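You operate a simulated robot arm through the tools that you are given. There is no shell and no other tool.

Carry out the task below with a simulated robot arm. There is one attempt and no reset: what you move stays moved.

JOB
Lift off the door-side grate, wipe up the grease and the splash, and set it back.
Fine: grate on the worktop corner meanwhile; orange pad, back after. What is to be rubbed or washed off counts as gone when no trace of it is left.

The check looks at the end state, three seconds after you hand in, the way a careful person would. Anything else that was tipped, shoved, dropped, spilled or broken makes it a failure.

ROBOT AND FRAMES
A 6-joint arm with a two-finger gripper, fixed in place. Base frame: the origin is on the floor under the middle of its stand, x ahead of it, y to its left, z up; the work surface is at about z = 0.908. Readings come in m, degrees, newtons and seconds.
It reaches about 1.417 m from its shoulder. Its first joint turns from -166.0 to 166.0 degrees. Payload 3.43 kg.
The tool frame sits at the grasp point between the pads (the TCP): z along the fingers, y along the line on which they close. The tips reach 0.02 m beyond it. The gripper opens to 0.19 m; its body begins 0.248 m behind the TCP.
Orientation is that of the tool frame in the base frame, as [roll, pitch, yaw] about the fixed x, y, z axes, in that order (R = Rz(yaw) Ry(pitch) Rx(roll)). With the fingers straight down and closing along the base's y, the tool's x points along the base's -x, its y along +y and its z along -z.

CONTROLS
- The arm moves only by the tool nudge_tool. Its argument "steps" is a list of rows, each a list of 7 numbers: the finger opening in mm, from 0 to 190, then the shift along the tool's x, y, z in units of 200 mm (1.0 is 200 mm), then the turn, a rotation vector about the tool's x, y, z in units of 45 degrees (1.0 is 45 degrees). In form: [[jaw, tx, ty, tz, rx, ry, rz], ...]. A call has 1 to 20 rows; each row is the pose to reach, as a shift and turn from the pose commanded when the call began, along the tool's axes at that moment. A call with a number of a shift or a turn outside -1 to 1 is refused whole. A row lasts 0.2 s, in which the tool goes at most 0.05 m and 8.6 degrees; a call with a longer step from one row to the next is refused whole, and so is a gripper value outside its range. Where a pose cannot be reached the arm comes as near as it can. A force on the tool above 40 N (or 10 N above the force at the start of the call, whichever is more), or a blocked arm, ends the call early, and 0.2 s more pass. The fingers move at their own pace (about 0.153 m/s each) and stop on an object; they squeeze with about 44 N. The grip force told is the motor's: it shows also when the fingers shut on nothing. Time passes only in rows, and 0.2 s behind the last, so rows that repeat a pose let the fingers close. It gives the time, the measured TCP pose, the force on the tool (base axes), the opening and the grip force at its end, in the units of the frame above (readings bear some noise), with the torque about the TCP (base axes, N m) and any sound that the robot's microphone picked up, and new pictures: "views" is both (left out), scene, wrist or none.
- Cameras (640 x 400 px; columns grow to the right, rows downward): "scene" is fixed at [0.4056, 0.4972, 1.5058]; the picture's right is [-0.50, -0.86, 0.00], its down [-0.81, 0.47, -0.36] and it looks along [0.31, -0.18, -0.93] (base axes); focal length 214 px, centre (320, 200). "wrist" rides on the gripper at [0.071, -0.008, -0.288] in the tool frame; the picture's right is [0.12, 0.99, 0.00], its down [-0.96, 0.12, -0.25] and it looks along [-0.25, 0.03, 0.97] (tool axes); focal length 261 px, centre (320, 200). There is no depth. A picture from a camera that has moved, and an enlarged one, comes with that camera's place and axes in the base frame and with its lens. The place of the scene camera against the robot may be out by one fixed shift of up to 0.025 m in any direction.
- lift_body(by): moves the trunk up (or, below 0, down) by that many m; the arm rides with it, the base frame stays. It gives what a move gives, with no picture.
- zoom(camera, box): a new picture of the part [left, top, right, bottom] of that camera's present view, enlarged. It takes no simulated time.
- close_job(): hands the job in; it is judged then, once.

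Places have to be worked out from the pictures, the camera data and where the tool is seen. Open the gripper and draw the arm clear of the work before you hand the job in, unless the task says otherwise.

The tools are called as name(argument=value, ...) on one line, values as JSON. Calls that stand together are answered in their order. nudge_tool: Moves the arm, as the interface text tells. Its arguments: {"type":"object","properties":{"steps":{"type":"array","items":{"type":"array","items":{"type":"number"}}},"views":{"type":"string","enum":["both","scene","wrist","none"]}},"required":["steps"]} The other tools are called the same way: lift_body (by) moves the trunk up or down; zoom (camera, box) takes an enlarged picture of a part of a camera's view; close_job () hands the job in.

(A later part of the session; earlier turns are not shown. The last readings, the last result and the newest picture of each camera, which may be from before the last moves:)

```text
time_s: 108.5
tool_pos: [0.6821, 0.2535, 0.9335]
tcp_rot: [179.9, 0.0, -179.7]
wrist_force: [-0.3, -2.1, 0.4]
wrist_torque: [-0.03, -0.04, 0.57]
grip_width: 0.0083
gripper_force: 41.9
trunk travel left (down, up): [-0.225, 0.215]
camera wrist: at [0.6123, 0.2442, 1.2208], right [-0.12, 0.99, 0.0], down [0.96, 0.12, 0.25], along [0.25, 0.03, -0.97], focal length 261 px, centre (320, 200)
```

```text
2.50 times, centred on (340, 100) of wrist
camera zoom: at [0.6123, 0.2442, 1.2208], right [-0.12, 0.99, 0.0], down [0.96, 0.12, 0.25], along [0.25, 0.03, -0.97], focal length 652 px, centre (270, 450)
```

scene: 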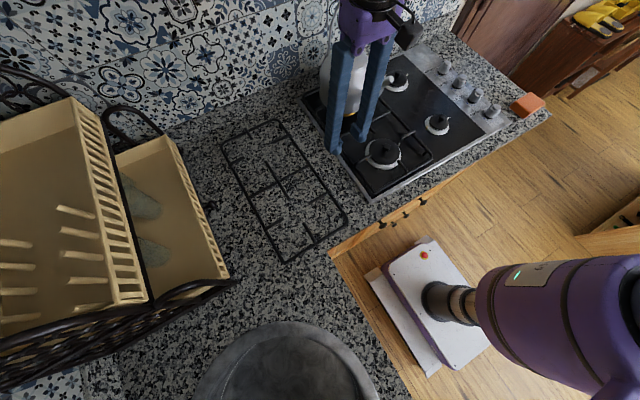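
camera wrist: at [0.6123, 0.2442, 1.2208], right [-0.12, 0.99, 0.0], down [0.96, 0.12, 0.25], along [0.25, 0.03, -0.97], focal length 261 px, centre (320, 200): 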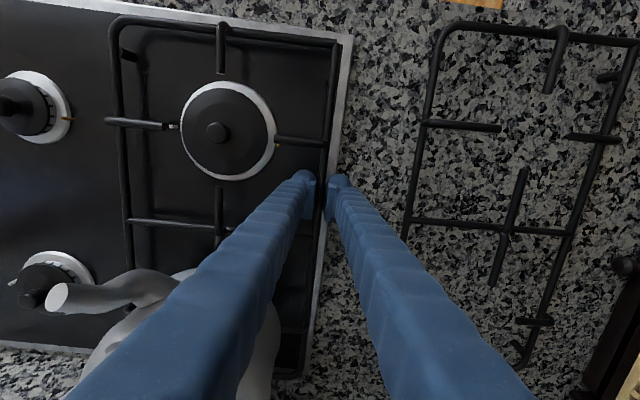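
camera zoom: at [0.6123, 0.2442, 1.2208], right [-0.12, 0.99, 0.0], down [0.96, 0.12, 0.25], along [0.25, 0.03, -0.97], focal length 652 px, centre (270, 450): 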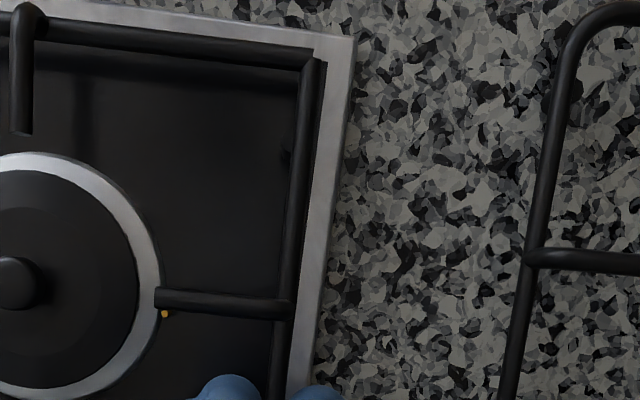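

The grip is solid this time: 8.3 mm and almost no side force. I'll draw it 3.5 mm toward -y and check.

nudge_tool(steps=[[0, 0, -0.006, 0, 0, 0, 0], [0, 0, -0.012, 0, 0, 0, 0], [0, 0, -0.018, 0, 0, 0, 0], [0, 0, -0.018, 0, 0, 0, 0]], views="wrist")

zoom(camera="wrist", box=[280, 20, 400, 180])

zoom(camera="scene", box=[340, 100, 460, 200])

```text
time_s: 109.5
tool_pos: [0.6832, 0.2514, 0.9335]
tcp_rot: [180.0, 0.0, -179.8]
wrist_force: [-2.8, 10.1, 3.1]
wrist_torque: [0.07, 0.08, 0.66]
grip_width: 0.0082
gripper_force: 41.4
trunk travel left (down, up): [-0.225, 0.215]
camera wrist: at [0.6121, 0.2421, 1.2207], right [-0.12, 0.99, 0.0], down [0.96, 0.12, 0.25], along [0.25, 0.03, -0.97], focal length 261 px, centre (320, 200)
```

wrist: 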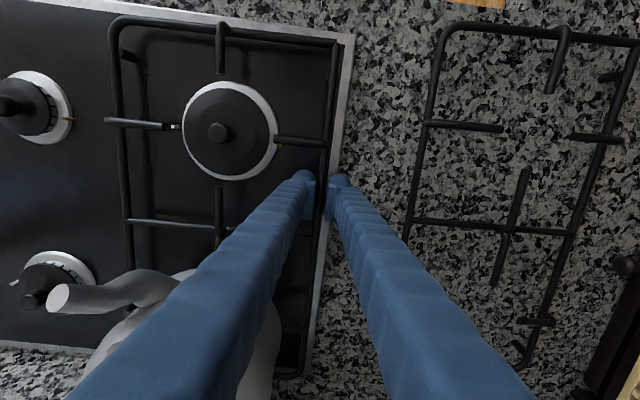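

```text
2.50 times, centred on (340, 100) of wrist
camera zoom: at [0.6121, 0.2421, 1.2207], right [-0.12, 0.99, 0.0], down [0.96, 0.12, 0.25], along [0.25, 0.03, -0.97], focal length 652 px, centre (270, 450)
```

zoom: 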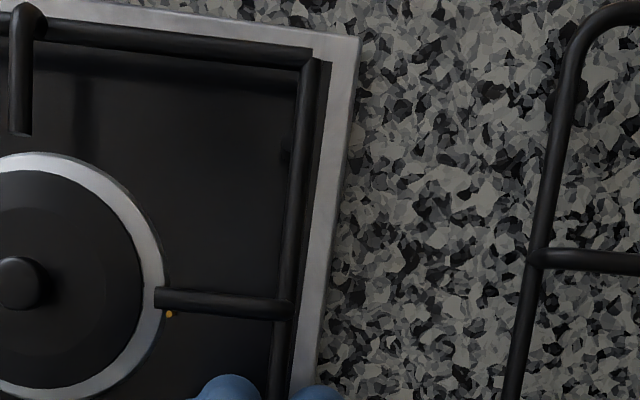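

```text
4.00 times, centred on (400, 150) of scene
camera zoom: at [0.4056, 0.4972, 1.5058], right [-0.5, -0.86, 0.0], down [-0.81, 0.47, -0.36], along [0.31, -0.18, -0.93], focal length 858 px, centre (0, 400)
```

zoom: 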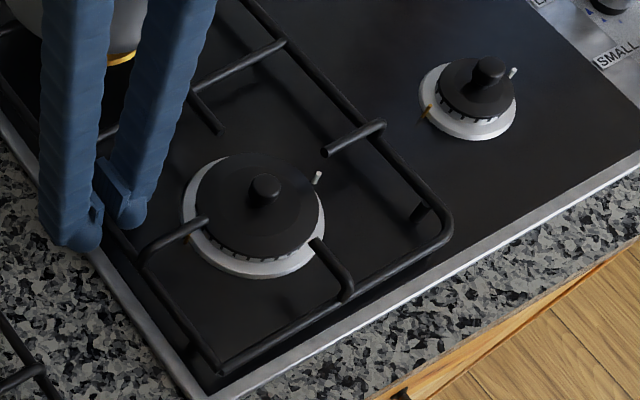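

It moves with the grip, about 2 mm so far. I'll draw about 4 mm more.

nudge_tool(steps=[[0, 0, -0.006, 0, 0, 0, 0], [0, 0, -0.012, 0, 0, 0, 0], [0, 0, -0.018, 0, 0, 0, 0], [0, 0, -0.022, 0, 0, 0, 0], [0, 0, -0.022, 0, 0, 0, 0]], views="wrist")

zoom(camera="wrist", box=[280, 20, 400, 180])

zoom(camera="scene", box=[340, 100, 460, 200])

zoom(camera="scene", box=[370, 40, 510, 140])

```text
time_s: 110.7
tool_pos: [0.6823, 0.2456, 0.9342]
tcp_rot: [180.0, 0.1, -179.9]
wrist_force: [1.8, 12.5, 8.3]
wrist_torque: [0.14, -0.07, 0.79]
grip_width: 0.008
gripper_force: 42.2
trunk travel left (down, up): [-0.225, 0.215]
camera wrist: at [0.6115, 0.2374, 1.2206], right [-0.12, 0.99, 0.0], down [0.96, 0.12, 0.25], along [0.25, 0.03, -0.97], focal length 261 px, centre (320, 200)
```

wrist: 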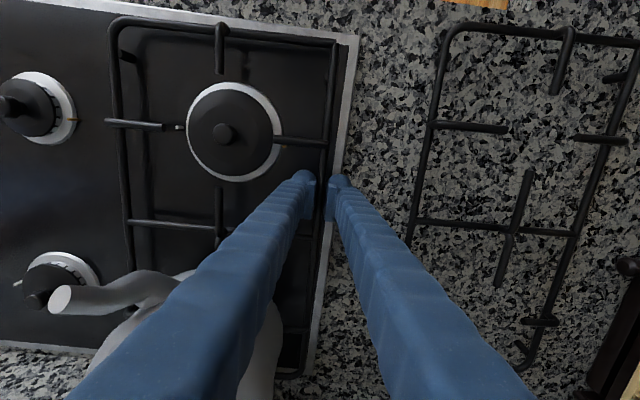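

```text
2.50 times, centred on (340, 100) of wrist
camera zoom: at [0.6115, 0.2374, 1.2206], right [-0.12, 0.99, 0.0], down [0.96, 0.12, 0.25], along [0.25, 0.03, -0.97], focal length 652 px, centre (270, 450)
```

zoom: 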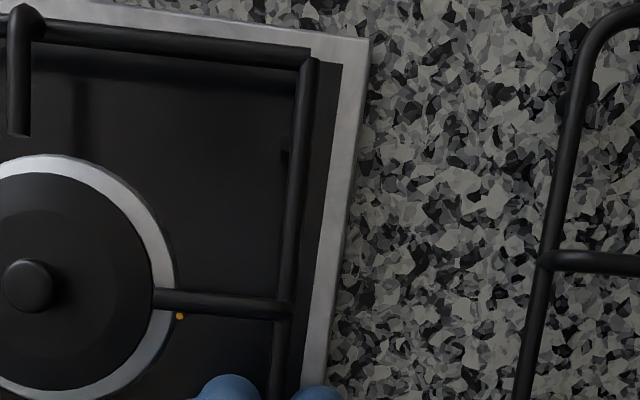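

```text
4.00 times, centred on (400, 150) of scene
camera zoom: at [0.4056, 0.4972, 1.5058], right [-0.5, -0.86, 0.0], down [-0.81, 0.47, -0.36], along [0.31, -0.18, -0.93], focal length 858 px, centre (0, 400)
```

zoom: 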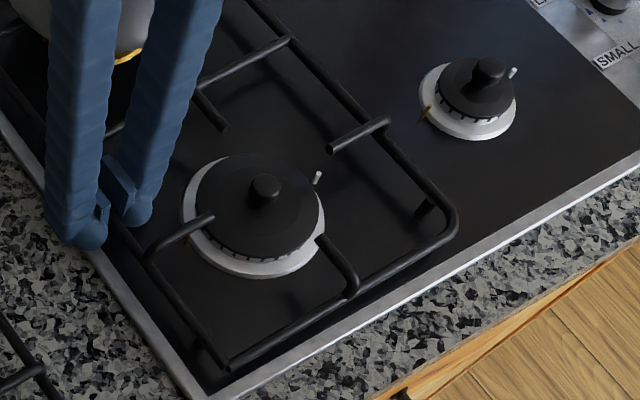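

```text
4.00 times, centred on (440, 90) of scene
camera zoom: at [0.4056, 0.4972, 1.5058], right [-0.5, -0.86, 0.0], down [-0.81, 0.47, -0.36], along [0.31, -0.18, -0.93], focal length 858 px, centre (-160, 640)
```

zoom: 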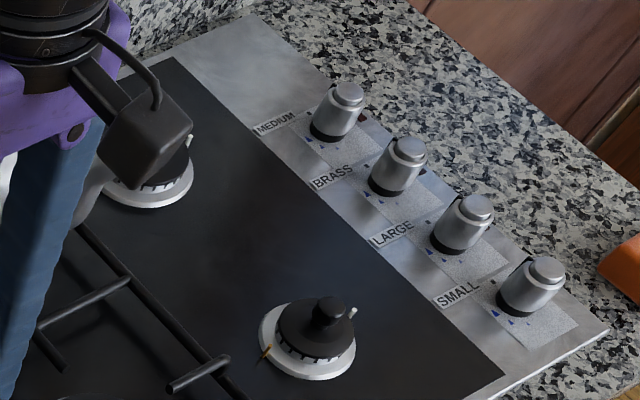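

Total travel is now about 8 mm. I'll release carefully, retreat and compare the kettle and grate with the original crops.

nudge_tool(steps=[[10, 0, 0, 0, 0, 0, 0], [20, 0, 0, 0, 0, 0, 0], [40, 0, 0, 0, 0, 0, 0], [50, 0, 0, -0.06, 0, 0, 0], [50, 0, 0, -0.25, 0, 0, 0], [50, 0, 0, -0.48, 0, 0, 0], [50, 0.1, 0.05, -0.65, 0, 0, 0], [50, 0.25, 0.15, -0.75, 0, 0, 0], [50, 0.4, 0.3, -0.85, 0, 0, 0], [50, 0.45, 0.5, -0.95, 0, 0, 0], [50, 0.45, 0.7, -0.95, 0, 0, 0], [50, 0.45, 0.9, -0.95, 0, 0, 0], [50, 0.45, 1.0, -0.95, 0, 0, 0]])

zoom(camera="scene", box=[370, 40, 510, 140])

zoom(camera="scene", box=[370, 0, 530, 130])

zoom(camera="scene", box=[290, 30, 560, 200])

```text
time_s: 113.5
tool_pos: [0.5909, 0.446, 1.1229]
tcp_rot: [179.9, 0.0, -179.8]
wrist_force: [0.4, -0.4, -0.1]
wrist_torque: [-0.05, 0.0, 0.0]
grip_width: 0.0499
gripper_force: 0.1
trunk travel left (down, up): [-0.225, 0.215]
camera wrist: at [0.5216, 0.4358, 1.4106], right [-0.12, 0.99, 0.0], down [0.96, 0.12, 0.25], along [0.25, 0.03, -0.97], focal length 261 px, centre (320, 200)
```

scene: 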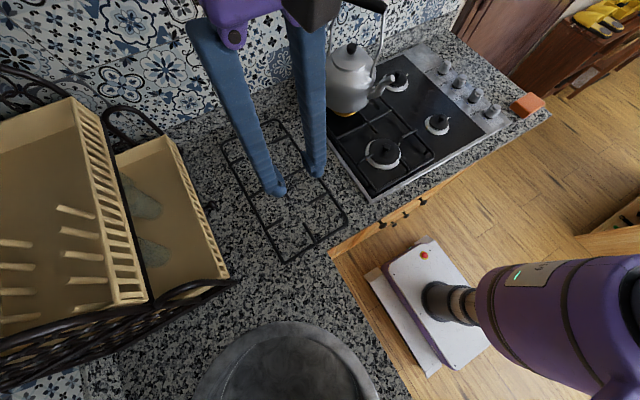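
wrist: 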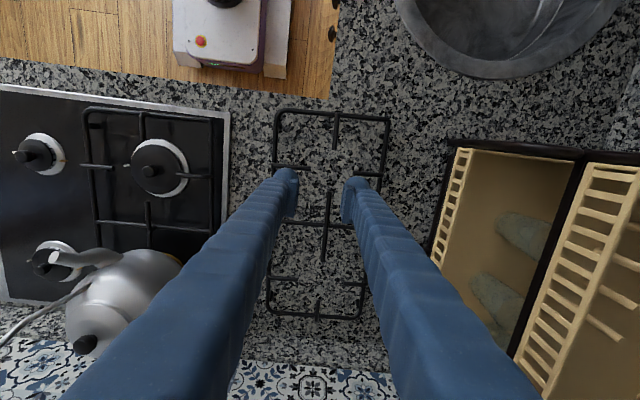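

```text
4.00 times, centred on (440, 90) of scene
camera zoom: at [0.4056, 0.4972, 1.5058], right [-0.5, -0.86, 0.0], down [-0.81, 0.47, -0.36], along [0.31, -0.18, -0.93], focal length 858 px, centre (-160, 640)
```

zoom: 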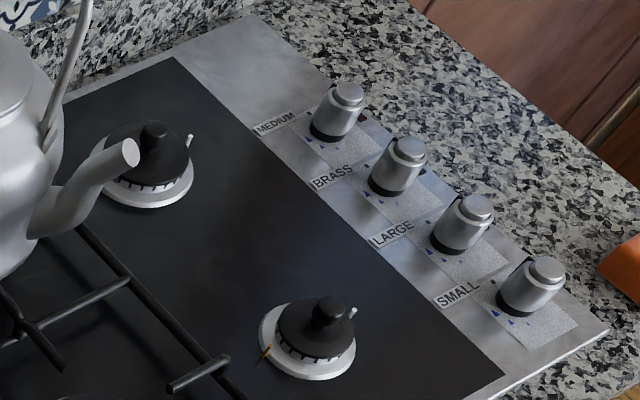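

```text
3.08 times, centred on (450, 65) of scene
camera zoom: at [0.4056, 0.4972, 1.5058], right [-0.5, -0.86, 0.0], down [-0.81, 0.47, -0.36], along [0.31, -0.18, -0.93], focal length 660 px, centre (-80, 615)
```

zoom: 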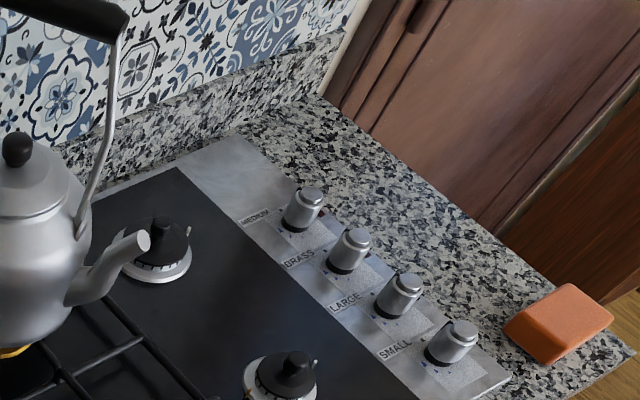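

```text
2.35 times, centred on (425, 115) of scene
camera zoom: at [0.4056, 0.4972, 1.5058], right [-0.5, -0.86, 0.0], down [-0.81, 0.47, -0.36], along [0.31, -0.18, -0.93], focal length 505 px, centre (73, 400)
```

zoom: 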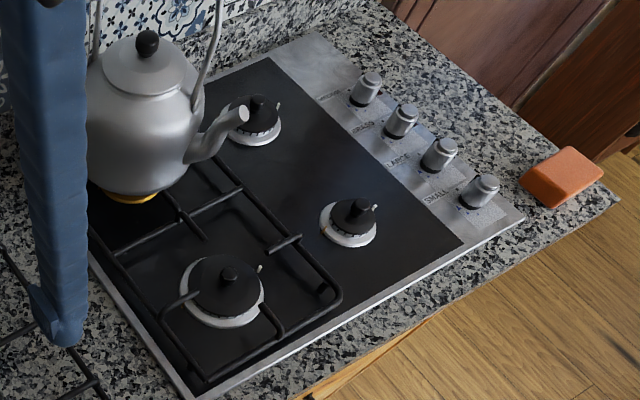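

The kettle and left grate are back within about 1 mm of their starting places. Now for the parked grate: I'll turn the gripper back to the earlier angle above it.

nudge_tool(steps=[[50, -0.08, -0.01, -0.05, 0, 0, -0.16], [50, -0.16, -0.02, -0.1, 0, 0, -0.33], [50, -0.25, -0.03, -0.1, 0, 0, -0.5], [50, -0.33, -0.05, -0.1, 0, 0, -0.67], [50, -0.42, -0.06, -0.1, 0, 0, -0.84], [50, -0.5, -0.07, -0.1, 0, 0, -1.0], [50, -0.5, -0.07, -0.1, 0, 0, -1.0]], views="none")

nudge_tool(steps=[[50, 0, 0, 0, 0, 0, -0.16], [50, 0, 0, 0, 0, 0, -0.33], [50, 0, 0, 0, 0, 0, -0.5], [50, 0, 0, 0, 0, 0, -0.67], [50, 0, 0, 0, 0, 0, -0.84], [50, 0, 0, 0, 0, 0, -1.0], [50, 0, 0, 0, 0, 0, -1.0]])

```text
time_s: 115.1
tool_pos: [0.6931, 0.4312, 1.1429]
tcp_rot: [179.9, 0.1, -134.7]
wrist_force: [0.0, -0.3, -0.3]
wrist_torque: [0.01, -0.04, 0.0]
grip_width: 0.0499
gripper_force: 0.1
trunk travel left (down, up): [-0.225, 0.215]
```

```text
time_s: 116.7
tool_pos: [0.6914, 0.4302, 1.1446]
tcp_rot: [180.0, 0.1, -89.7]
wrist_force: [0.2, -0.2, -0.2]
wrist_torque: [-0.01, 0.0, 0.02]
grip_width: 0.05
gripper_force: 0.0
trunk travel left (down, up): [-0.225, 0.215]
camera wrist: at [0.7002, 0.3599, 1.4314], right [-0.99, -0.12, 0.0], down [-0.12, 0.96, 0.25], along [-0.03, 0.25, -0.97], focal length 261 px, centre (320, 200)
```

scene: 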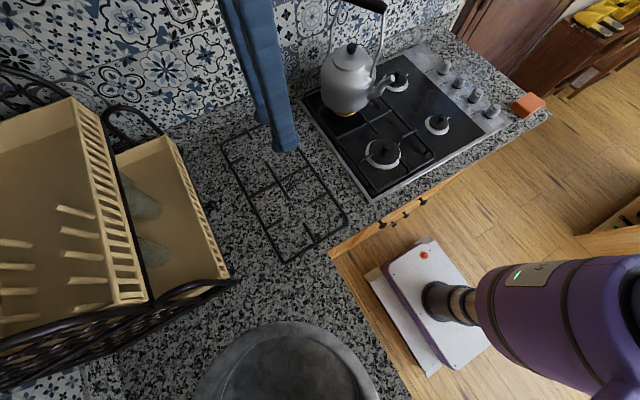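
wrist: 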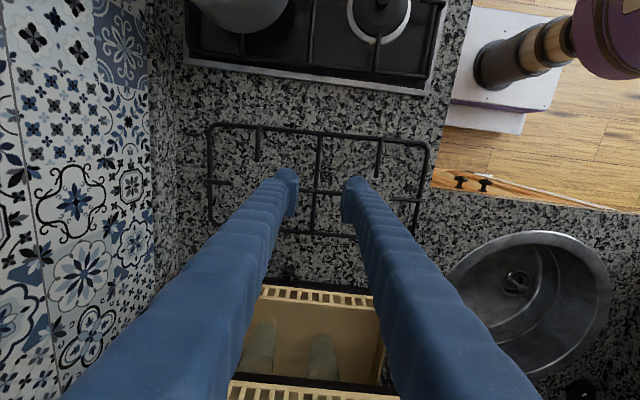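

I'll line up with the release pose (0.697, 0.432, yaw -88.2°) and descend to just above the crossbar.

nudge_tool(steps=[[50, -0.009, -0.028, 0.05, 0, 0, -0.033], [50, -0.009, -0.028, 0.25, 0, 0, -0.033], [50, -0.009, -0.028, 0.45, 0, 0, -0.033], [50, -0.009, -0.028, 0.65, 0, 0, -0.033], [50, -0.009, -0.028, 0.82, 0, 0, -0.033], [50, -0.009, -0.028, 0.92, 0, 0, -0.033], [50, -0.009, -0.028, 0.92, 0, 0, -0.033]], views="wrist")

zoom(camera="wrist", box=[220, 100, 420, 260])

```text
time_s: 118.3
tool_pos: [0.6966, 0.4363, 0.9588]
tcp_rot: [-180.0, 0.1, -88.3]
wrist_force: [0.7, 0.8, 0.0]
wrist_torque: [-0.01, -0.04, 0.0]
grip_width: 0.0502
gripper_force: 0.0
trunk travel left (down, up): [-0.225, 0.215]
camera wrist: at [0.7077, 0.3649, 1.2457], right [-0.99, -0.15, 0.0], down [-0.14, 0.96, 0.25], along [-0.04, 0.25, -0.97], focal length 261 px, centre (320, 200)
```

wrist: 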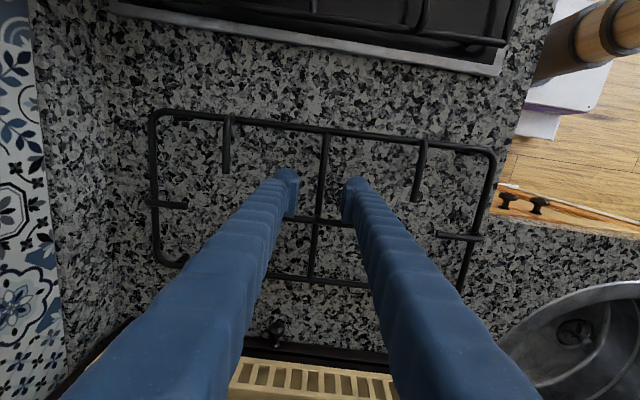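

```text
2.50 times, centred on (320, 180) of wrist
camera zoom: at [0.7077, 0.3649, 1.2457], right [-0.99, -0.15, 0.0], down [-0.14, 0.96, 0.25], along [-0.04, 0.25, -0.97], focal length 652 px, centre (320, 250)
```

zoom: 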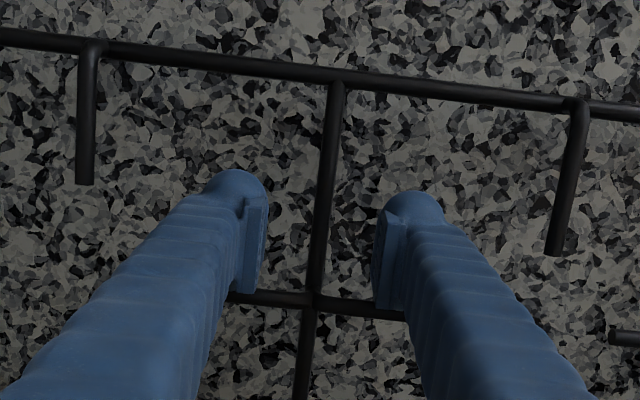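

I'm centred on the crossbar but 4 mm too close to the cross. I'll shift back, lower to z≈0.930 and close.

nudge_tool(steps=[[50, 0.02, 0.002, 0.0, 0, 0, 0], [50, 0.02, 0.002, 0.06, 0, 0, 0], [50, 0.02, 0.002, 0.11, 0, 0, 0], [50, 0.02, 0.002, 0.143, 0, 0, 0], [40, 0.02, 0.002, 0.143, 0, 0, 0], [25, 0.02, 0.002, 0.143, 0, 0, 0], [10, 0.02, 0.002, 0.143, 0, 0, 0], [0, 0.02, 0.002, 0.143, 0, 0, 0], [0, 0.02, 0.002, 0.143, 0, 0, 0]], views="wrist")

zoom(camera="wrist", box=[220, 100, 420, 260])

```text
time_s: 120.3
tool_pos: [0.6979, 0.4289, 0.9302]
tcp_rot: [180.0, 0.1, -88.3]
wrist_force: [-0.8, -0.3, 0.0]
wrist_torque: [-0.01, -0.01, 0.05]
grip_width: 0.0083
gripper_force: 41.7
trunk travel left (down, up): [-0.225, 0.215]
camera wrist: at [0.7079, 0.3593, 1.2177], right [-0.99, -0.15, 0.0], down [-0.14, 0.96, 0.25], along [-0.04, 0.25, -0.97], focal length 261 px, centre (320, 200)
```

wrist: 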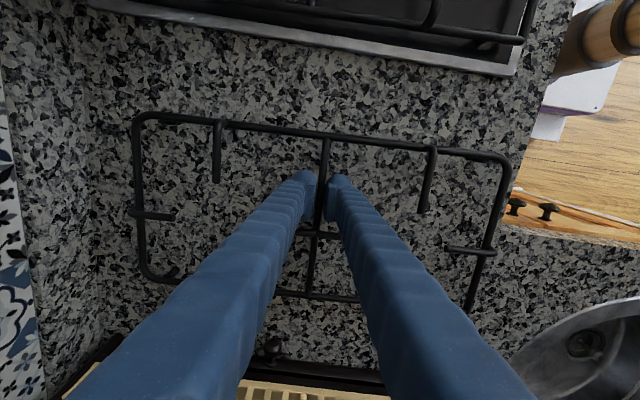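

```text
2.50 times, centred on (320, 180) of wrist
camera zoom: at [0.7079, 0.3593, 1.2177], right [-0.99, -0.15, 0.0], down [-0.14, 0.96, 0.25], along [-0.04, 0.25, -0.97], focal length 652 px, centre (320, 250)
```

zoom: 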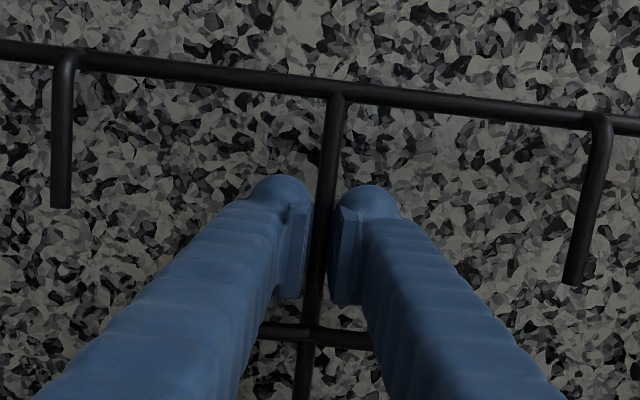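

Gripped firmly at 8.3 mm. I'll lift slowly and check the load.

nudge_tool(steps=[[0, 0, 0, -0.02, 0, 0, 0], [0, 0, 0, -0.05, 0, 0, 0], [0, 0, 0, -0.1, 0, 0, 0], [0, 0, 0, -0.2, 0, 0, 0], [0, 0, 0, -0.32, 0, 0, 0], [0, 0, 0, -0.45, 0, 0, 0], [0, 0, 0, -0.58, 0, 0, 0], [0, 0, 0, -0.72, 0, 0, 0], [0, 0, 0, -0.86, 0, 0, 0], [0, 0, 0, -0.97, 0, 0, 0], [0, 0, 0, -0.97, 0, 0, 0]])

```text
time_s: 122.7
tool_pos: [0.6995, 0.4317, 1.1252]
tcp_rot: [-180.0, 0.1, -88.3]
wrist_force: [-0.6, -1.4, -9.0]
wrist_torque: [-0.3, -0.04, -0.01]
grip_width: 0.0081
gripper_force: 41.5
trunk travel left (down, up): [-0.225, 0.215]
camera wrist: at [0.7092, 0.3602, 1.4131], right [-0.99, -0.15, 0.0], down [-0.14, 0.96, 0.25], along [-0.04, 0.25, -0.97], focal length 261 px, centre (320, 200)
```

scene: 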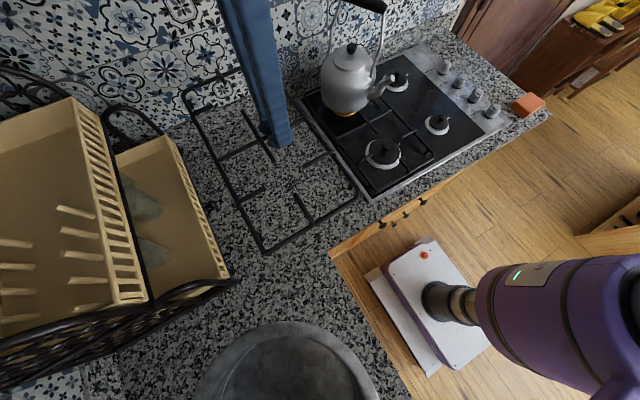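
wrist: 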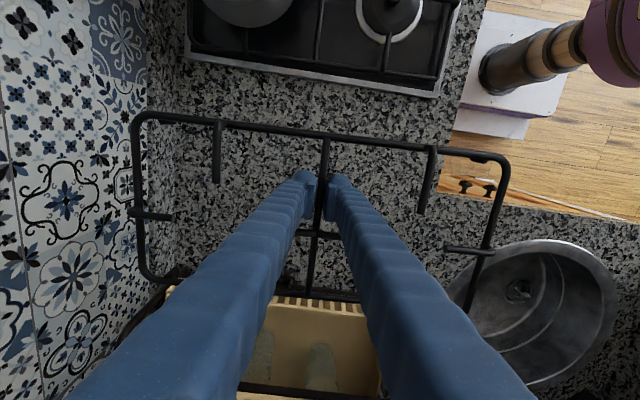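

The load is normal and level. I'll retrace the path: back toward the robot first, a bit higher this time to stay well above the spout.

nudge_tool(steps=[[0, 0, 0.08, -0.05, 0, 0, 0], [0, 0, 0.22, -0.1, 0, 0, 0], [0, 0, 0.38, -0.15, 0, 0, 0], [0, 0, 0.54, -0.2, 0, 0, 0], [0, 0, 0.7, -0.2, 0, 0, 0], [0, 0, 0.8, -0.2, 0, 0, 0], [0, 0, 0.85, -0.2, 0, 0, 0], [0, 0, 0.85, -0.2, 0, 0, 0]], views="none")

```text
time_s: 124.5
tool_pos: [0.5276, 0.4257, 1.1677]
tcp_rot: [-180.0, 0.0, -88.2]
wrist_force: [0.2, 0.0, -9.3]
wrist_torque: [-0.23, -0.01, 0.02]
grip_width: 0.0081
gripper_force: 41.8
trunk travel left (down, up): [-0.225, 0.215]
```

nudge_tool(steps=[[0, 0.1, 0.03, 0, 0, 0, 0], [0, 0.26, 0.08, 0, 0, 0, 0], [0, 0.44, 0.08, 0, 0, 0, 0], [0, 0.62, 0.08, 0, 0, 0, 0], [0, 0.8, 0.08, 0, 0, 0, 0], [0, 0.93, 0.08, 0, 0, 0, 0], [0, 1.0, 0.08, 0, 0, 0, 0], [0, 1.0, 0.08, 0, 0, 0, 0]])

```text
time_s: 126.3
tool_pos: [0.5173, 0.2224, 1.1641]
tcp_rot: [-179.9, 0.1, -88.3]
wrist_force: [-0.2, -1.0, -9.4]
wrist_torque: [-0.32, -0.01, 0.0]
grip_width: 0.008
gripper_force: 42.1
trunk travel left (down, up): [-0.225, 0.215]
camera wrist: at [0.5277, 0.1527, 1.4509], right [-0.99, -0.15, 0.0], down [-0.14, 0.96, 0.25], along [-0.04, 0.25, -0.97], focal length 261 px, centre (320, 200)
```

scene: 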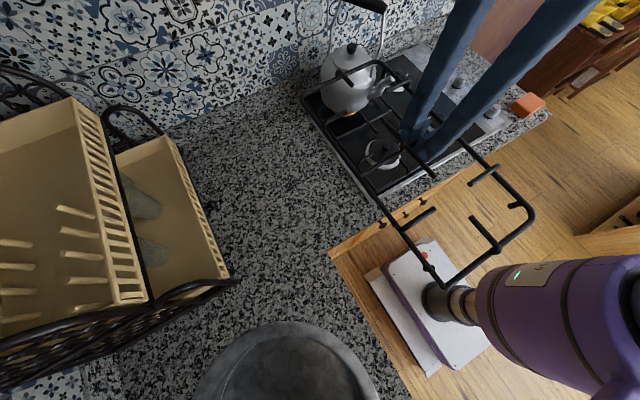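
wrist: 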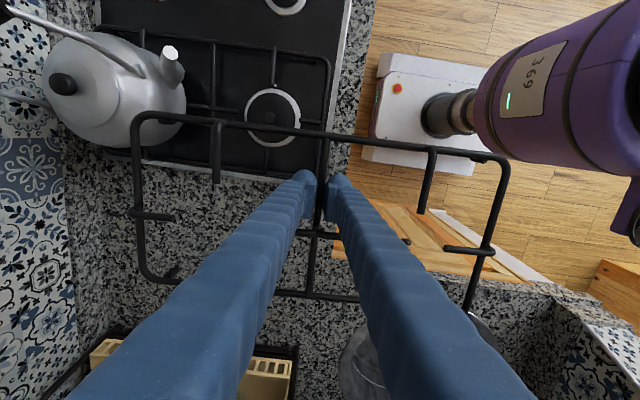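

Clear of the kettle. I'll continue toward -y past the spout, with the grate above and in front of it.

nudge_tool(steps=[[0, 0.1, 0.03, 0, 0, 0, 0], [0, 0.26, 0.06, 0, 0, 0, 0], [0, 0.44, 0.06, 0, 0, 0, 0], [0, 0.62, 0.06, 0, 0, 0, 0], [0, 0.8, 0.06, 0, 0, 0, 0], [0, 0.93, 0.06, 0, 0, 0, 0], [0, 1.0, 0.06, 0, 0, 0, 0], [0, 1.0, 0.06, 0, 0, 0, 0]], views="none")

nudge_tool(steps=[[0, 0.1, 0, 0, 0, 0, 0], [0, 0.25, 0, 0, 0, 0, 0], [0, 0.42, 0, 0, 0, 0, 0], [0, 0.55, 0, 0, 0, 0, 0], [0, 0.66, 0, 0, 0, 0, 0], [0, 0.66, 0, 0, 0, 0, 0]])

```text
time_s: 128.1
tool_pos: [0.51, 0.0241, 1.1655]
tcp_rot: [180.0, 0.1, -88.3]
wrist_force: [-0.7, 0.4, -9.2]
wrist_torque: [-0.26, -0.02, 0.0]
grip_width: 0.0081
gripper_force: 41.2
trunk travel left (down, up): [-0.225, 0.215]
```

```text
time_s: 129.5
tool_pos: [0.5125, -0.1058, 1.1645]
tcp_rot: [180.0, 0.2, -88.3]
wrist_force: [0.7, -0.6, -9.6]
wrist_torque: [-0.21, 0.0, -0.02]
grip_width: 0.0081
gripper_force: 41.8
trunk travel left (down, up): [-0.225, 0.215]
camera wrist: at [0.5246, -0.1775, 1.4512], right [-0.99, -0.15, 0.0], down [-0.14, 0.96, 0.25], along [-0.04, 0.25, -0.97], focal length 261 px, centre (320, 200)
```

scene: 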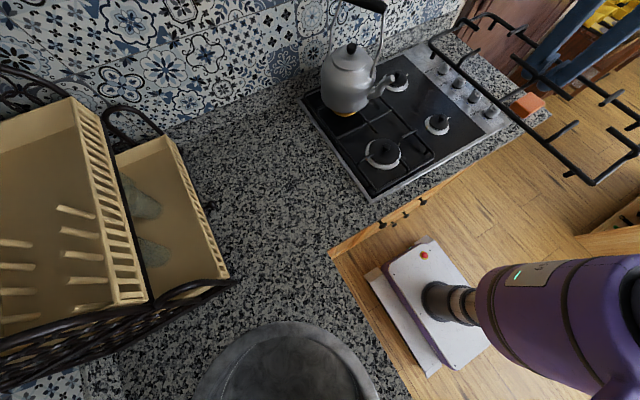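
wrist: 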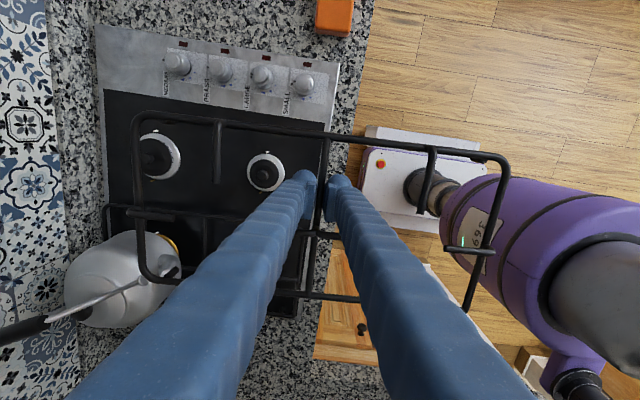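

The grate is in front of its place again. I'll move forward over the hob and turn 2.2° so it is square with the hob.

nudge_tool(steps=[[0, 0.01, -0.1, 0, 0, 0, 0.02], [0, 0.02, -0.26, 0, 0, 0, 0.049], [0, 0.03, -0.44, 0, 0, 0, 0.049], [0, 0.04, -0.62, 0, 0, 0, 0.049], [0, 0.05, -0.8, 0, 0, 0, 0.049], [0, 0.05, -0.93, 0, 0, 0, 0.049], [0, 0.05, -1.0, 0, 0, 0, 0.049], [0, 0.05, -1.0, 0, 0, 0, 0.049]], views="none")

```text
time_s: 131.3
tool_pos: [0.7147, -0.112, 1.1637]
tcp_rot: [179.9, 0.1, -90.5]
wrist_force: [0.2, -0.1, -8.2]
wrist_torque: [-0.29, 0.0, -0.01]
grip_width: 0.008
gripper_force: 41.9
trunk travel left (down, up): [-0.225, 0.215]
```

nudge_tool(steps=[[0, 0.017, -0.11, 0, 0, 0, 0], [0, 0.017, -0.11, 0.12, 0, 0, 0], [0, 0.017, -0.11, 0.28, 0, 0, 0], [0, 0.017, -0.11, 0.44, 0, 0, 0], [0, 0.017, -0.11, 0.6, 0, 0, 0], [0, 0.017, -0.11, 0.74, 0, 0, 0], [0, 0.017, -0.11, 0.85, 0, 0, 0], [0, 0.017, -0.11, 0.92, 0, 0, 0], [0, 0.017, -0.11, 0.92, 0, 0, 0]])

zoom(camera="wrist", box=[120, 60, 520, 310])

zoom(camera="scene", box=[370, 40, 510, 140])

```text
time_s: 133.3
tool_pos: [0.7362, -0.1164, 0.9788]
tcp_rot: [179.9, 0.2, -90.5]
wrist_force: [0.2, 0.7, -7.2]
wrist_torque: [-0.12, 0.14, -0.03]
grip_width: 0.0084
gripper_force: 42.1
trunk travel left (down, up): [-0.225, 0.215]
camera wrist: at [0.744, -0.1873, 1.2662], right [-0.99, -0.11, 0.0], down [-0.11, 0.96, 0.25], along [-0.03, 0.25, -0.97], focal length 261 px, centre (320, 200)
```

scene: 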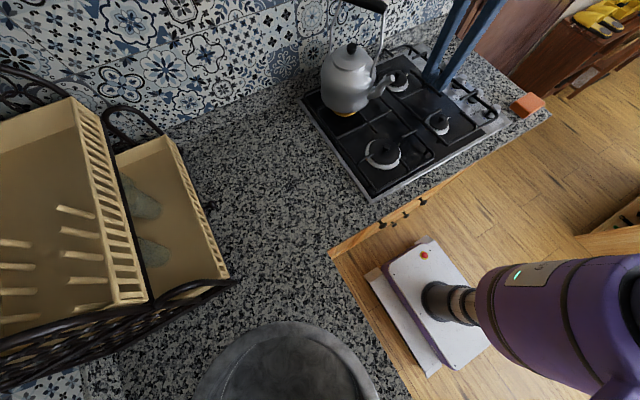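
wrist: 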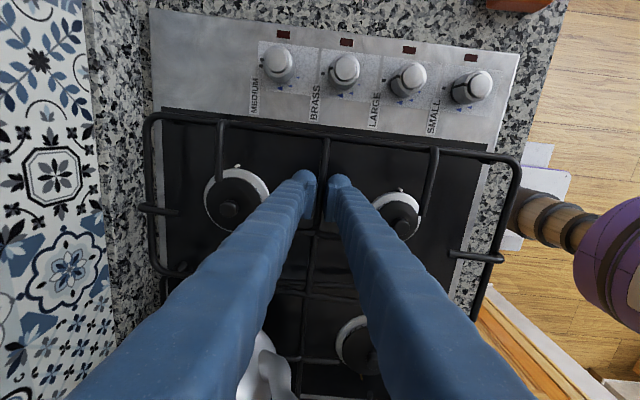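

```text
1.60 times, centred on (320, 185) of wrist
camera zoom: at [0.744, -0.1873, 1.2662], right [-0.99, -0.11, 0.0], down [-0.11, 0.96, 0.25], along [-0.03, 0.25, -0.97], focal length 417 px, centre (320, 224)
```

zoom: 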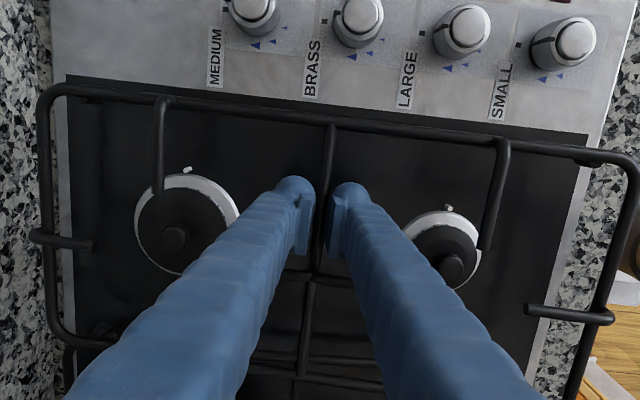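

```text
4.00 times, centred on (440, 90) of scene
camera zoom: at [0.4056, 0.4972, 1.5058], right [-0.5, -0.86, 0.0], down [-0.81, 0.47, -0.36], along [0.31, -0.18, -0.93], focal length 858 px, centre (-160, 640)
```

zoom: 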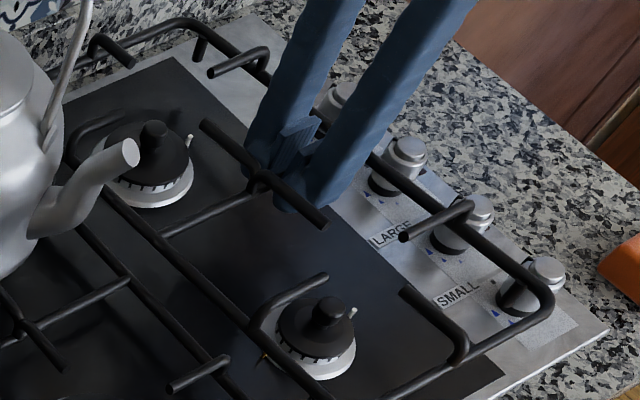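

The force readings shifted slightly, so I'll hold still and re-read to see whether the grate is touching anything.

nudge_tool(steps=[[0, 0, 0, 0, 0, 0, 0], [0, 0, 0, 0, 0, 0, 0]], views="none")

zoom(camera="scene", box=[330, 20, 450, 120])

zoom(camera="scene", box=[400, 60, 520, 160])

```text
time_s: 133.9
tool_pos: [0.7364, -0.1163, 0.9798]
tcp_rot: [-180.0, 0.1, -90.5]
wrist_force: [0.3, 0.1, -7.7]
wrist_torque: [-0.12, 0.09, 0.0]
grip_width: 0.0082
gripper_force: 42.1
trunk travel left (down, up): [-0.225, 0.215]
```

```text
4.00 times, centred on (390, 70) of scene
camera zoom: at [0.4056, 0.4972, 1.5058], right [-0.5, -0.86, 0.0], down [-0.81, 0.47, -0.36], along [0.31, -0.18, -0.93], focal length 858 px, centre (40, 720)
```

zoom: 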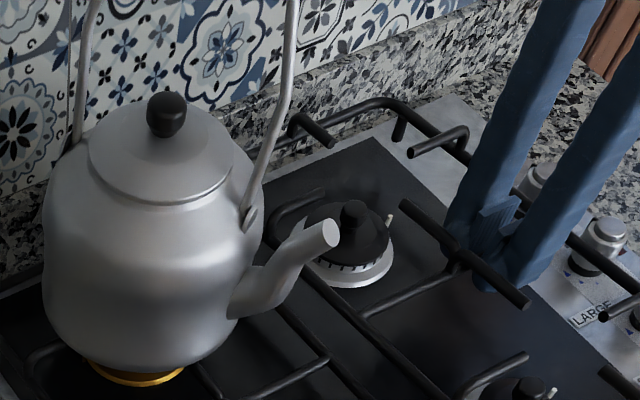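

```text
4.00 times, centred on (460, 110) of scene
camera zoom: at [0.4056, 0.4972, 1.5058], right [-0.5, -0.86, 0.0], down [-0.81, 0.47, -0.36], along [0.31, -0.18, -0.93], focal length 858 px, centre (-240, 560)
```

zoom: 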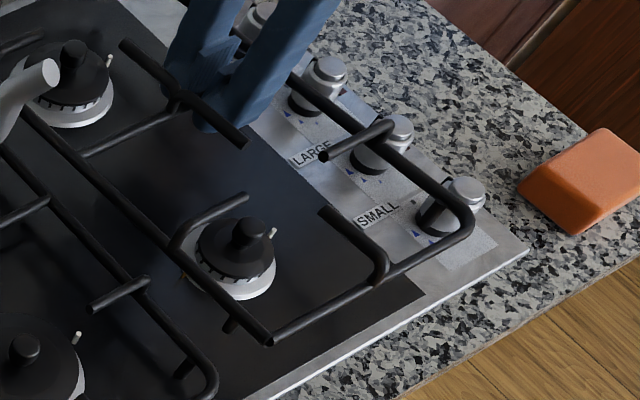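

The grate has tipped about 6° front-up around the gripped bar, so something is under its front end. I'll look closely at the front burner area.

zoom(camera="scene", box=[420, 90, 490, 150])

zoom(camera="scene", box=[375, 35, 445, 95])

zoom(camera="wrist", box=[340, 100, 540, 320])

zoom(camera="wrist", box=[120, 90, 320, 320])

```text
6.67 times, centred on (455, 120) of scene
camera zoom: at [0.4056, 0.4972, 1.5058], right [-0.5, -0.86, 0.0], down [-0.81, 0.47, -0.36], along [0.31, -0.18, -0.93], focal length 1430 px, centre (-580, 733)
```

zoom: 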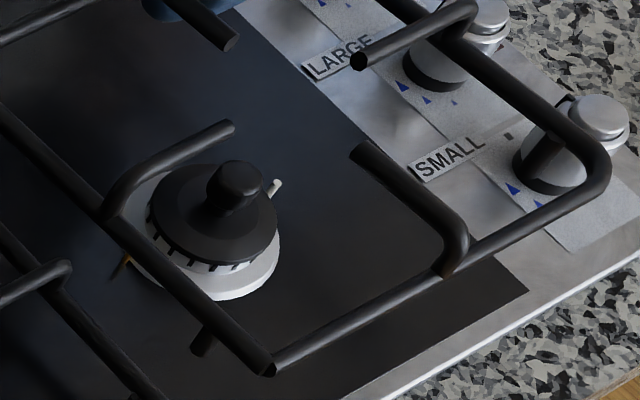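

```text
6.67 times, centred on (410, 65) of scene
camera zoom: at [0.4056, 0.4972, 1.5058], right [-0.5, -0.86, 0.0], down [-0.81, 0.47, -0.36], along [0.31, -0.18, -0.93], focal length 1430 px, centre (-280, 1100)
```

zoom: 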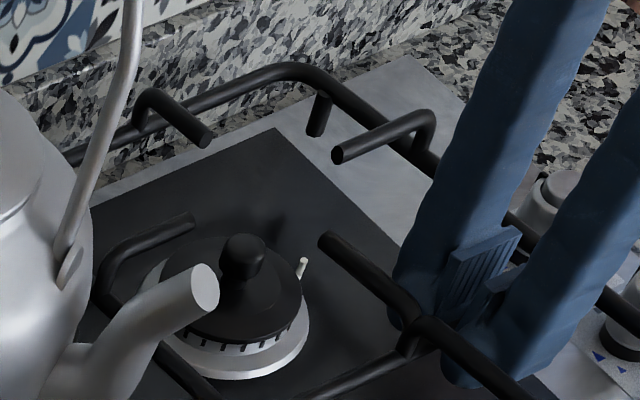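

```text
1.82 times, centred on (440, 210) of wrist
camera zoom: at [0.7442, -0.1872, 1.2663], right [-0.99, -0.11, 0.0], down [-0.11, 0.96, 0.25], along [-0.03, 0.25, -0.97], focal length 474 px, centre (102, 182)
```

zoom: 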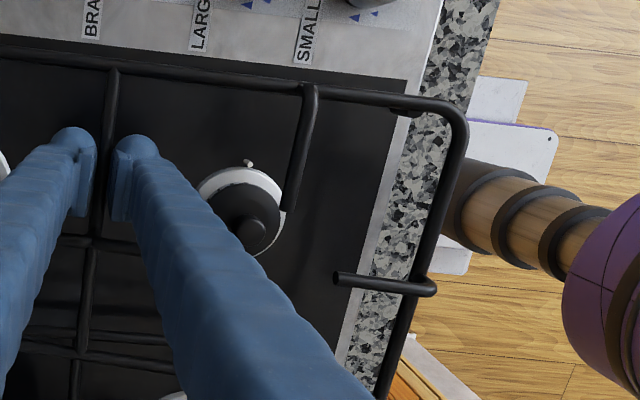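

```text
1.74 times, centred on (220, 205) of wrist
camera zoom: at [0.7442, -0.1872, 1.2663], right [-0.99, -0.11, 0.0], down [-0.11, 0.96, 0.25], along [-0.03, 0.25, -0.97], focal length 453 px, centre (494, 191)
```

zoom: 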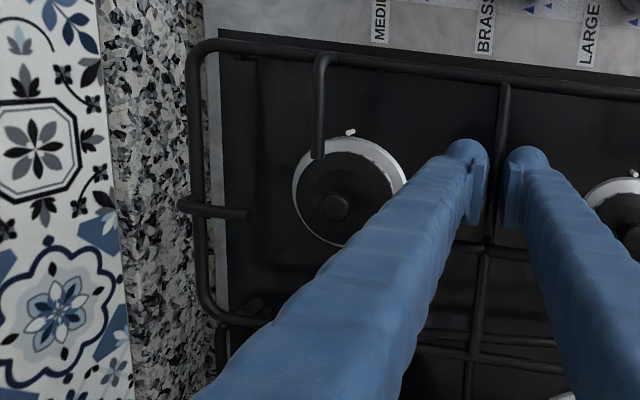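

I'll raise 3 cm and re-read the forces, to find out whether the contact is below the grate and whether it stays tilted.

nudge_tool(steps=[[0, 0, 0, -0.05, 0, 0, 0], [0, 0, 0, -0.15, 0, 0, 0], [0, 0, 0, -0.15, 0, 0, 0], [0, 0, 0, -0.15, 0, 0, 0]])

zoom(camera="scene", box=[370, 20, 530, 140])

```text
time_s: 134.9
tool_pos: [0.7372, -0.1174, 1.0105]
tcp_rot: [-180.0, 0.0, -90.5]
wrist_force: [0.1, 0.5, -8.9]
wrist_torque: [-0.29, -0.01, 0.02]
grip_width: 0.0078
gripper_force: 41.5
trunk travel left (down, up): [-0.225, 0.215]
camera wrist: at [0.7445, -0.1879, 1.2966], right [-0.99, -0.11, 0.0], down [-0.11, 0.96, 0.25], along [-0.03, 0.25, -0.97], focal length 261 px, centre (320, 200)
```

scene: 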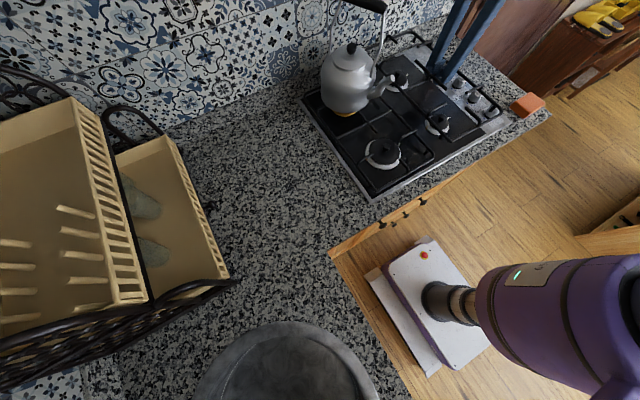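
wrist: 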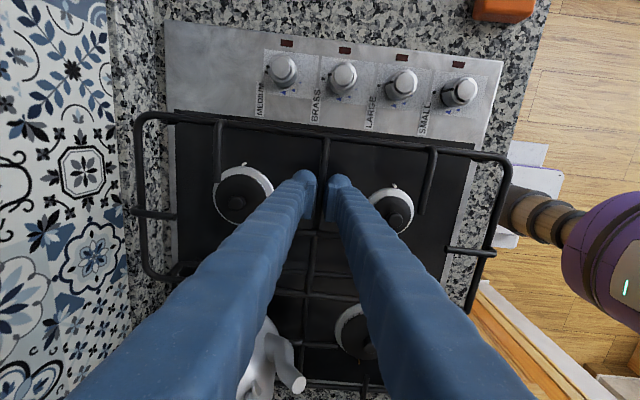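

```text
3.33 times, centred on (450, 80) of scene
camera zoom: at [0.4056, 0.4972, 1.5058], right [-0.5, -0.86, 0.0], down [-0.81, 0.47, -0.36], along [0.31, -0.18, -0.93], focal length 715 px, centre (-113, 600)
```

zoom: 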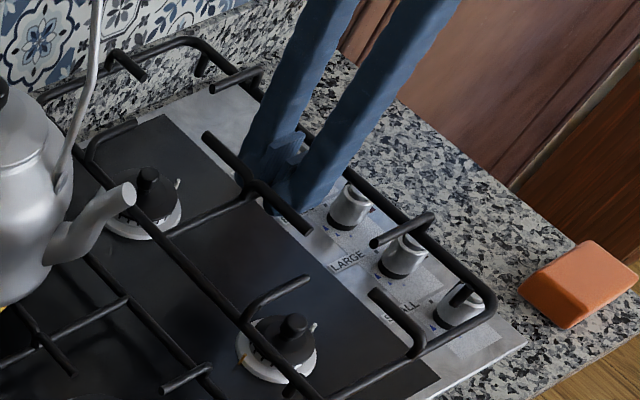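

Level and free again when raised, so the contact was my grate's inner edge catching the left grate's stub: I'm a few mm too far +y. I'll shift about 6 mm toward -y and lower again, watching the forces.

nudge_tool(steps=[[0, 0.026, -0.004, 0, 0, 0, 0], [0, 0.026, -0.004, 0.05, 0, 0, 0], [0, 0.026, -0.004, 0.12, 0, 0, 0], [0, 0.026, -0.004, 0.18, 0, 0, 0], [0, 0.026, -0.004, 0.22, 0, 0, 0], [0, 0.026, -0.004, 0.22, 0, 0, 0]])

zoom(camera="scene", box=[370, 40, 510, 140])

zoom(camera="scene", box=[390, 90, 470, 150])

```text
time_s: 136.3
tool_pos: [0.7363, -0.1213, 0.9653]
tcp_rot: [-179.9, 0.1, -90.5]
wrist_force: [0.0, -0.7, -8.7]
wrist_torque: [-0.21, 0.01, -0.01]
grip_width: 0.0078
gripper_force: 41.3
trunk travel left (down, up): [-0.225, 0.215]
camera wrist: at [0.745, -0.192, 1.2529], right [-0.99, -0.11, 0.0], down [-0.11, 0.96, 0.25], along [-0.03, 0.25, -0.97], focal length 261 px, centre (320, 200)
```

scene: 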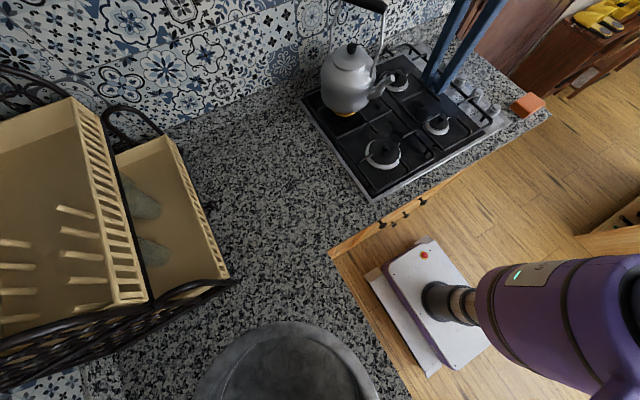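
wrist: 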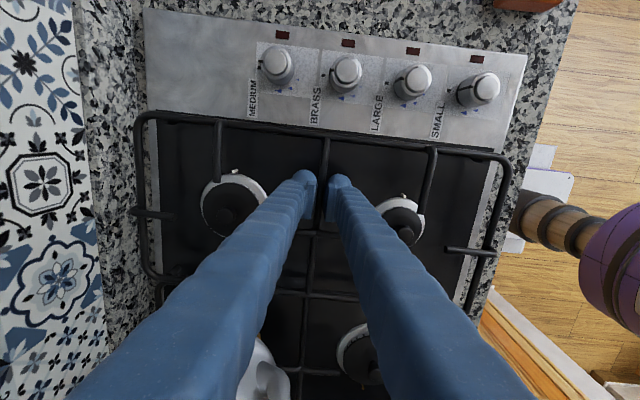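

```text
4.00 times, centred on (440, 90) of scene
camera zoom: at [0.4056, 0.4972, 1.5058], right [-0.5, -0.86, 0.0], down [-0.81, 0.47, -0.36], along [0.31, -0.18, -0.93], focal length 858 px, centre (-160, 640)
```

zoom: 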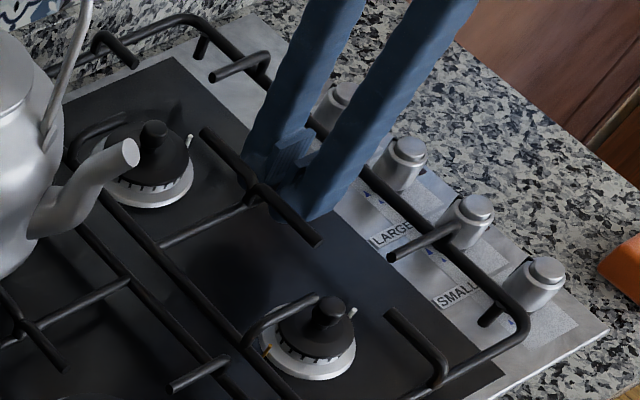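

```text
6.67 times, centred on (430, 120) of scene
camera zoom: at [0.4056, 0.4972, 1.5058], right [-0.5, -0.86, 0.0], down [-0.81, 0.47, -0.36], along [0.31, -0.18, -0.93], focal length 1430 px, centre (-413, 733)
```

zoom: 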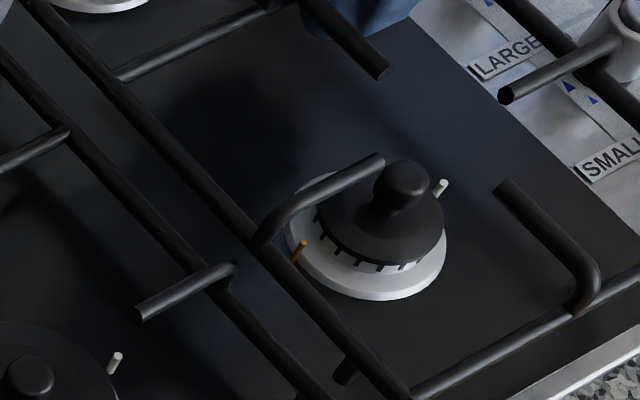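

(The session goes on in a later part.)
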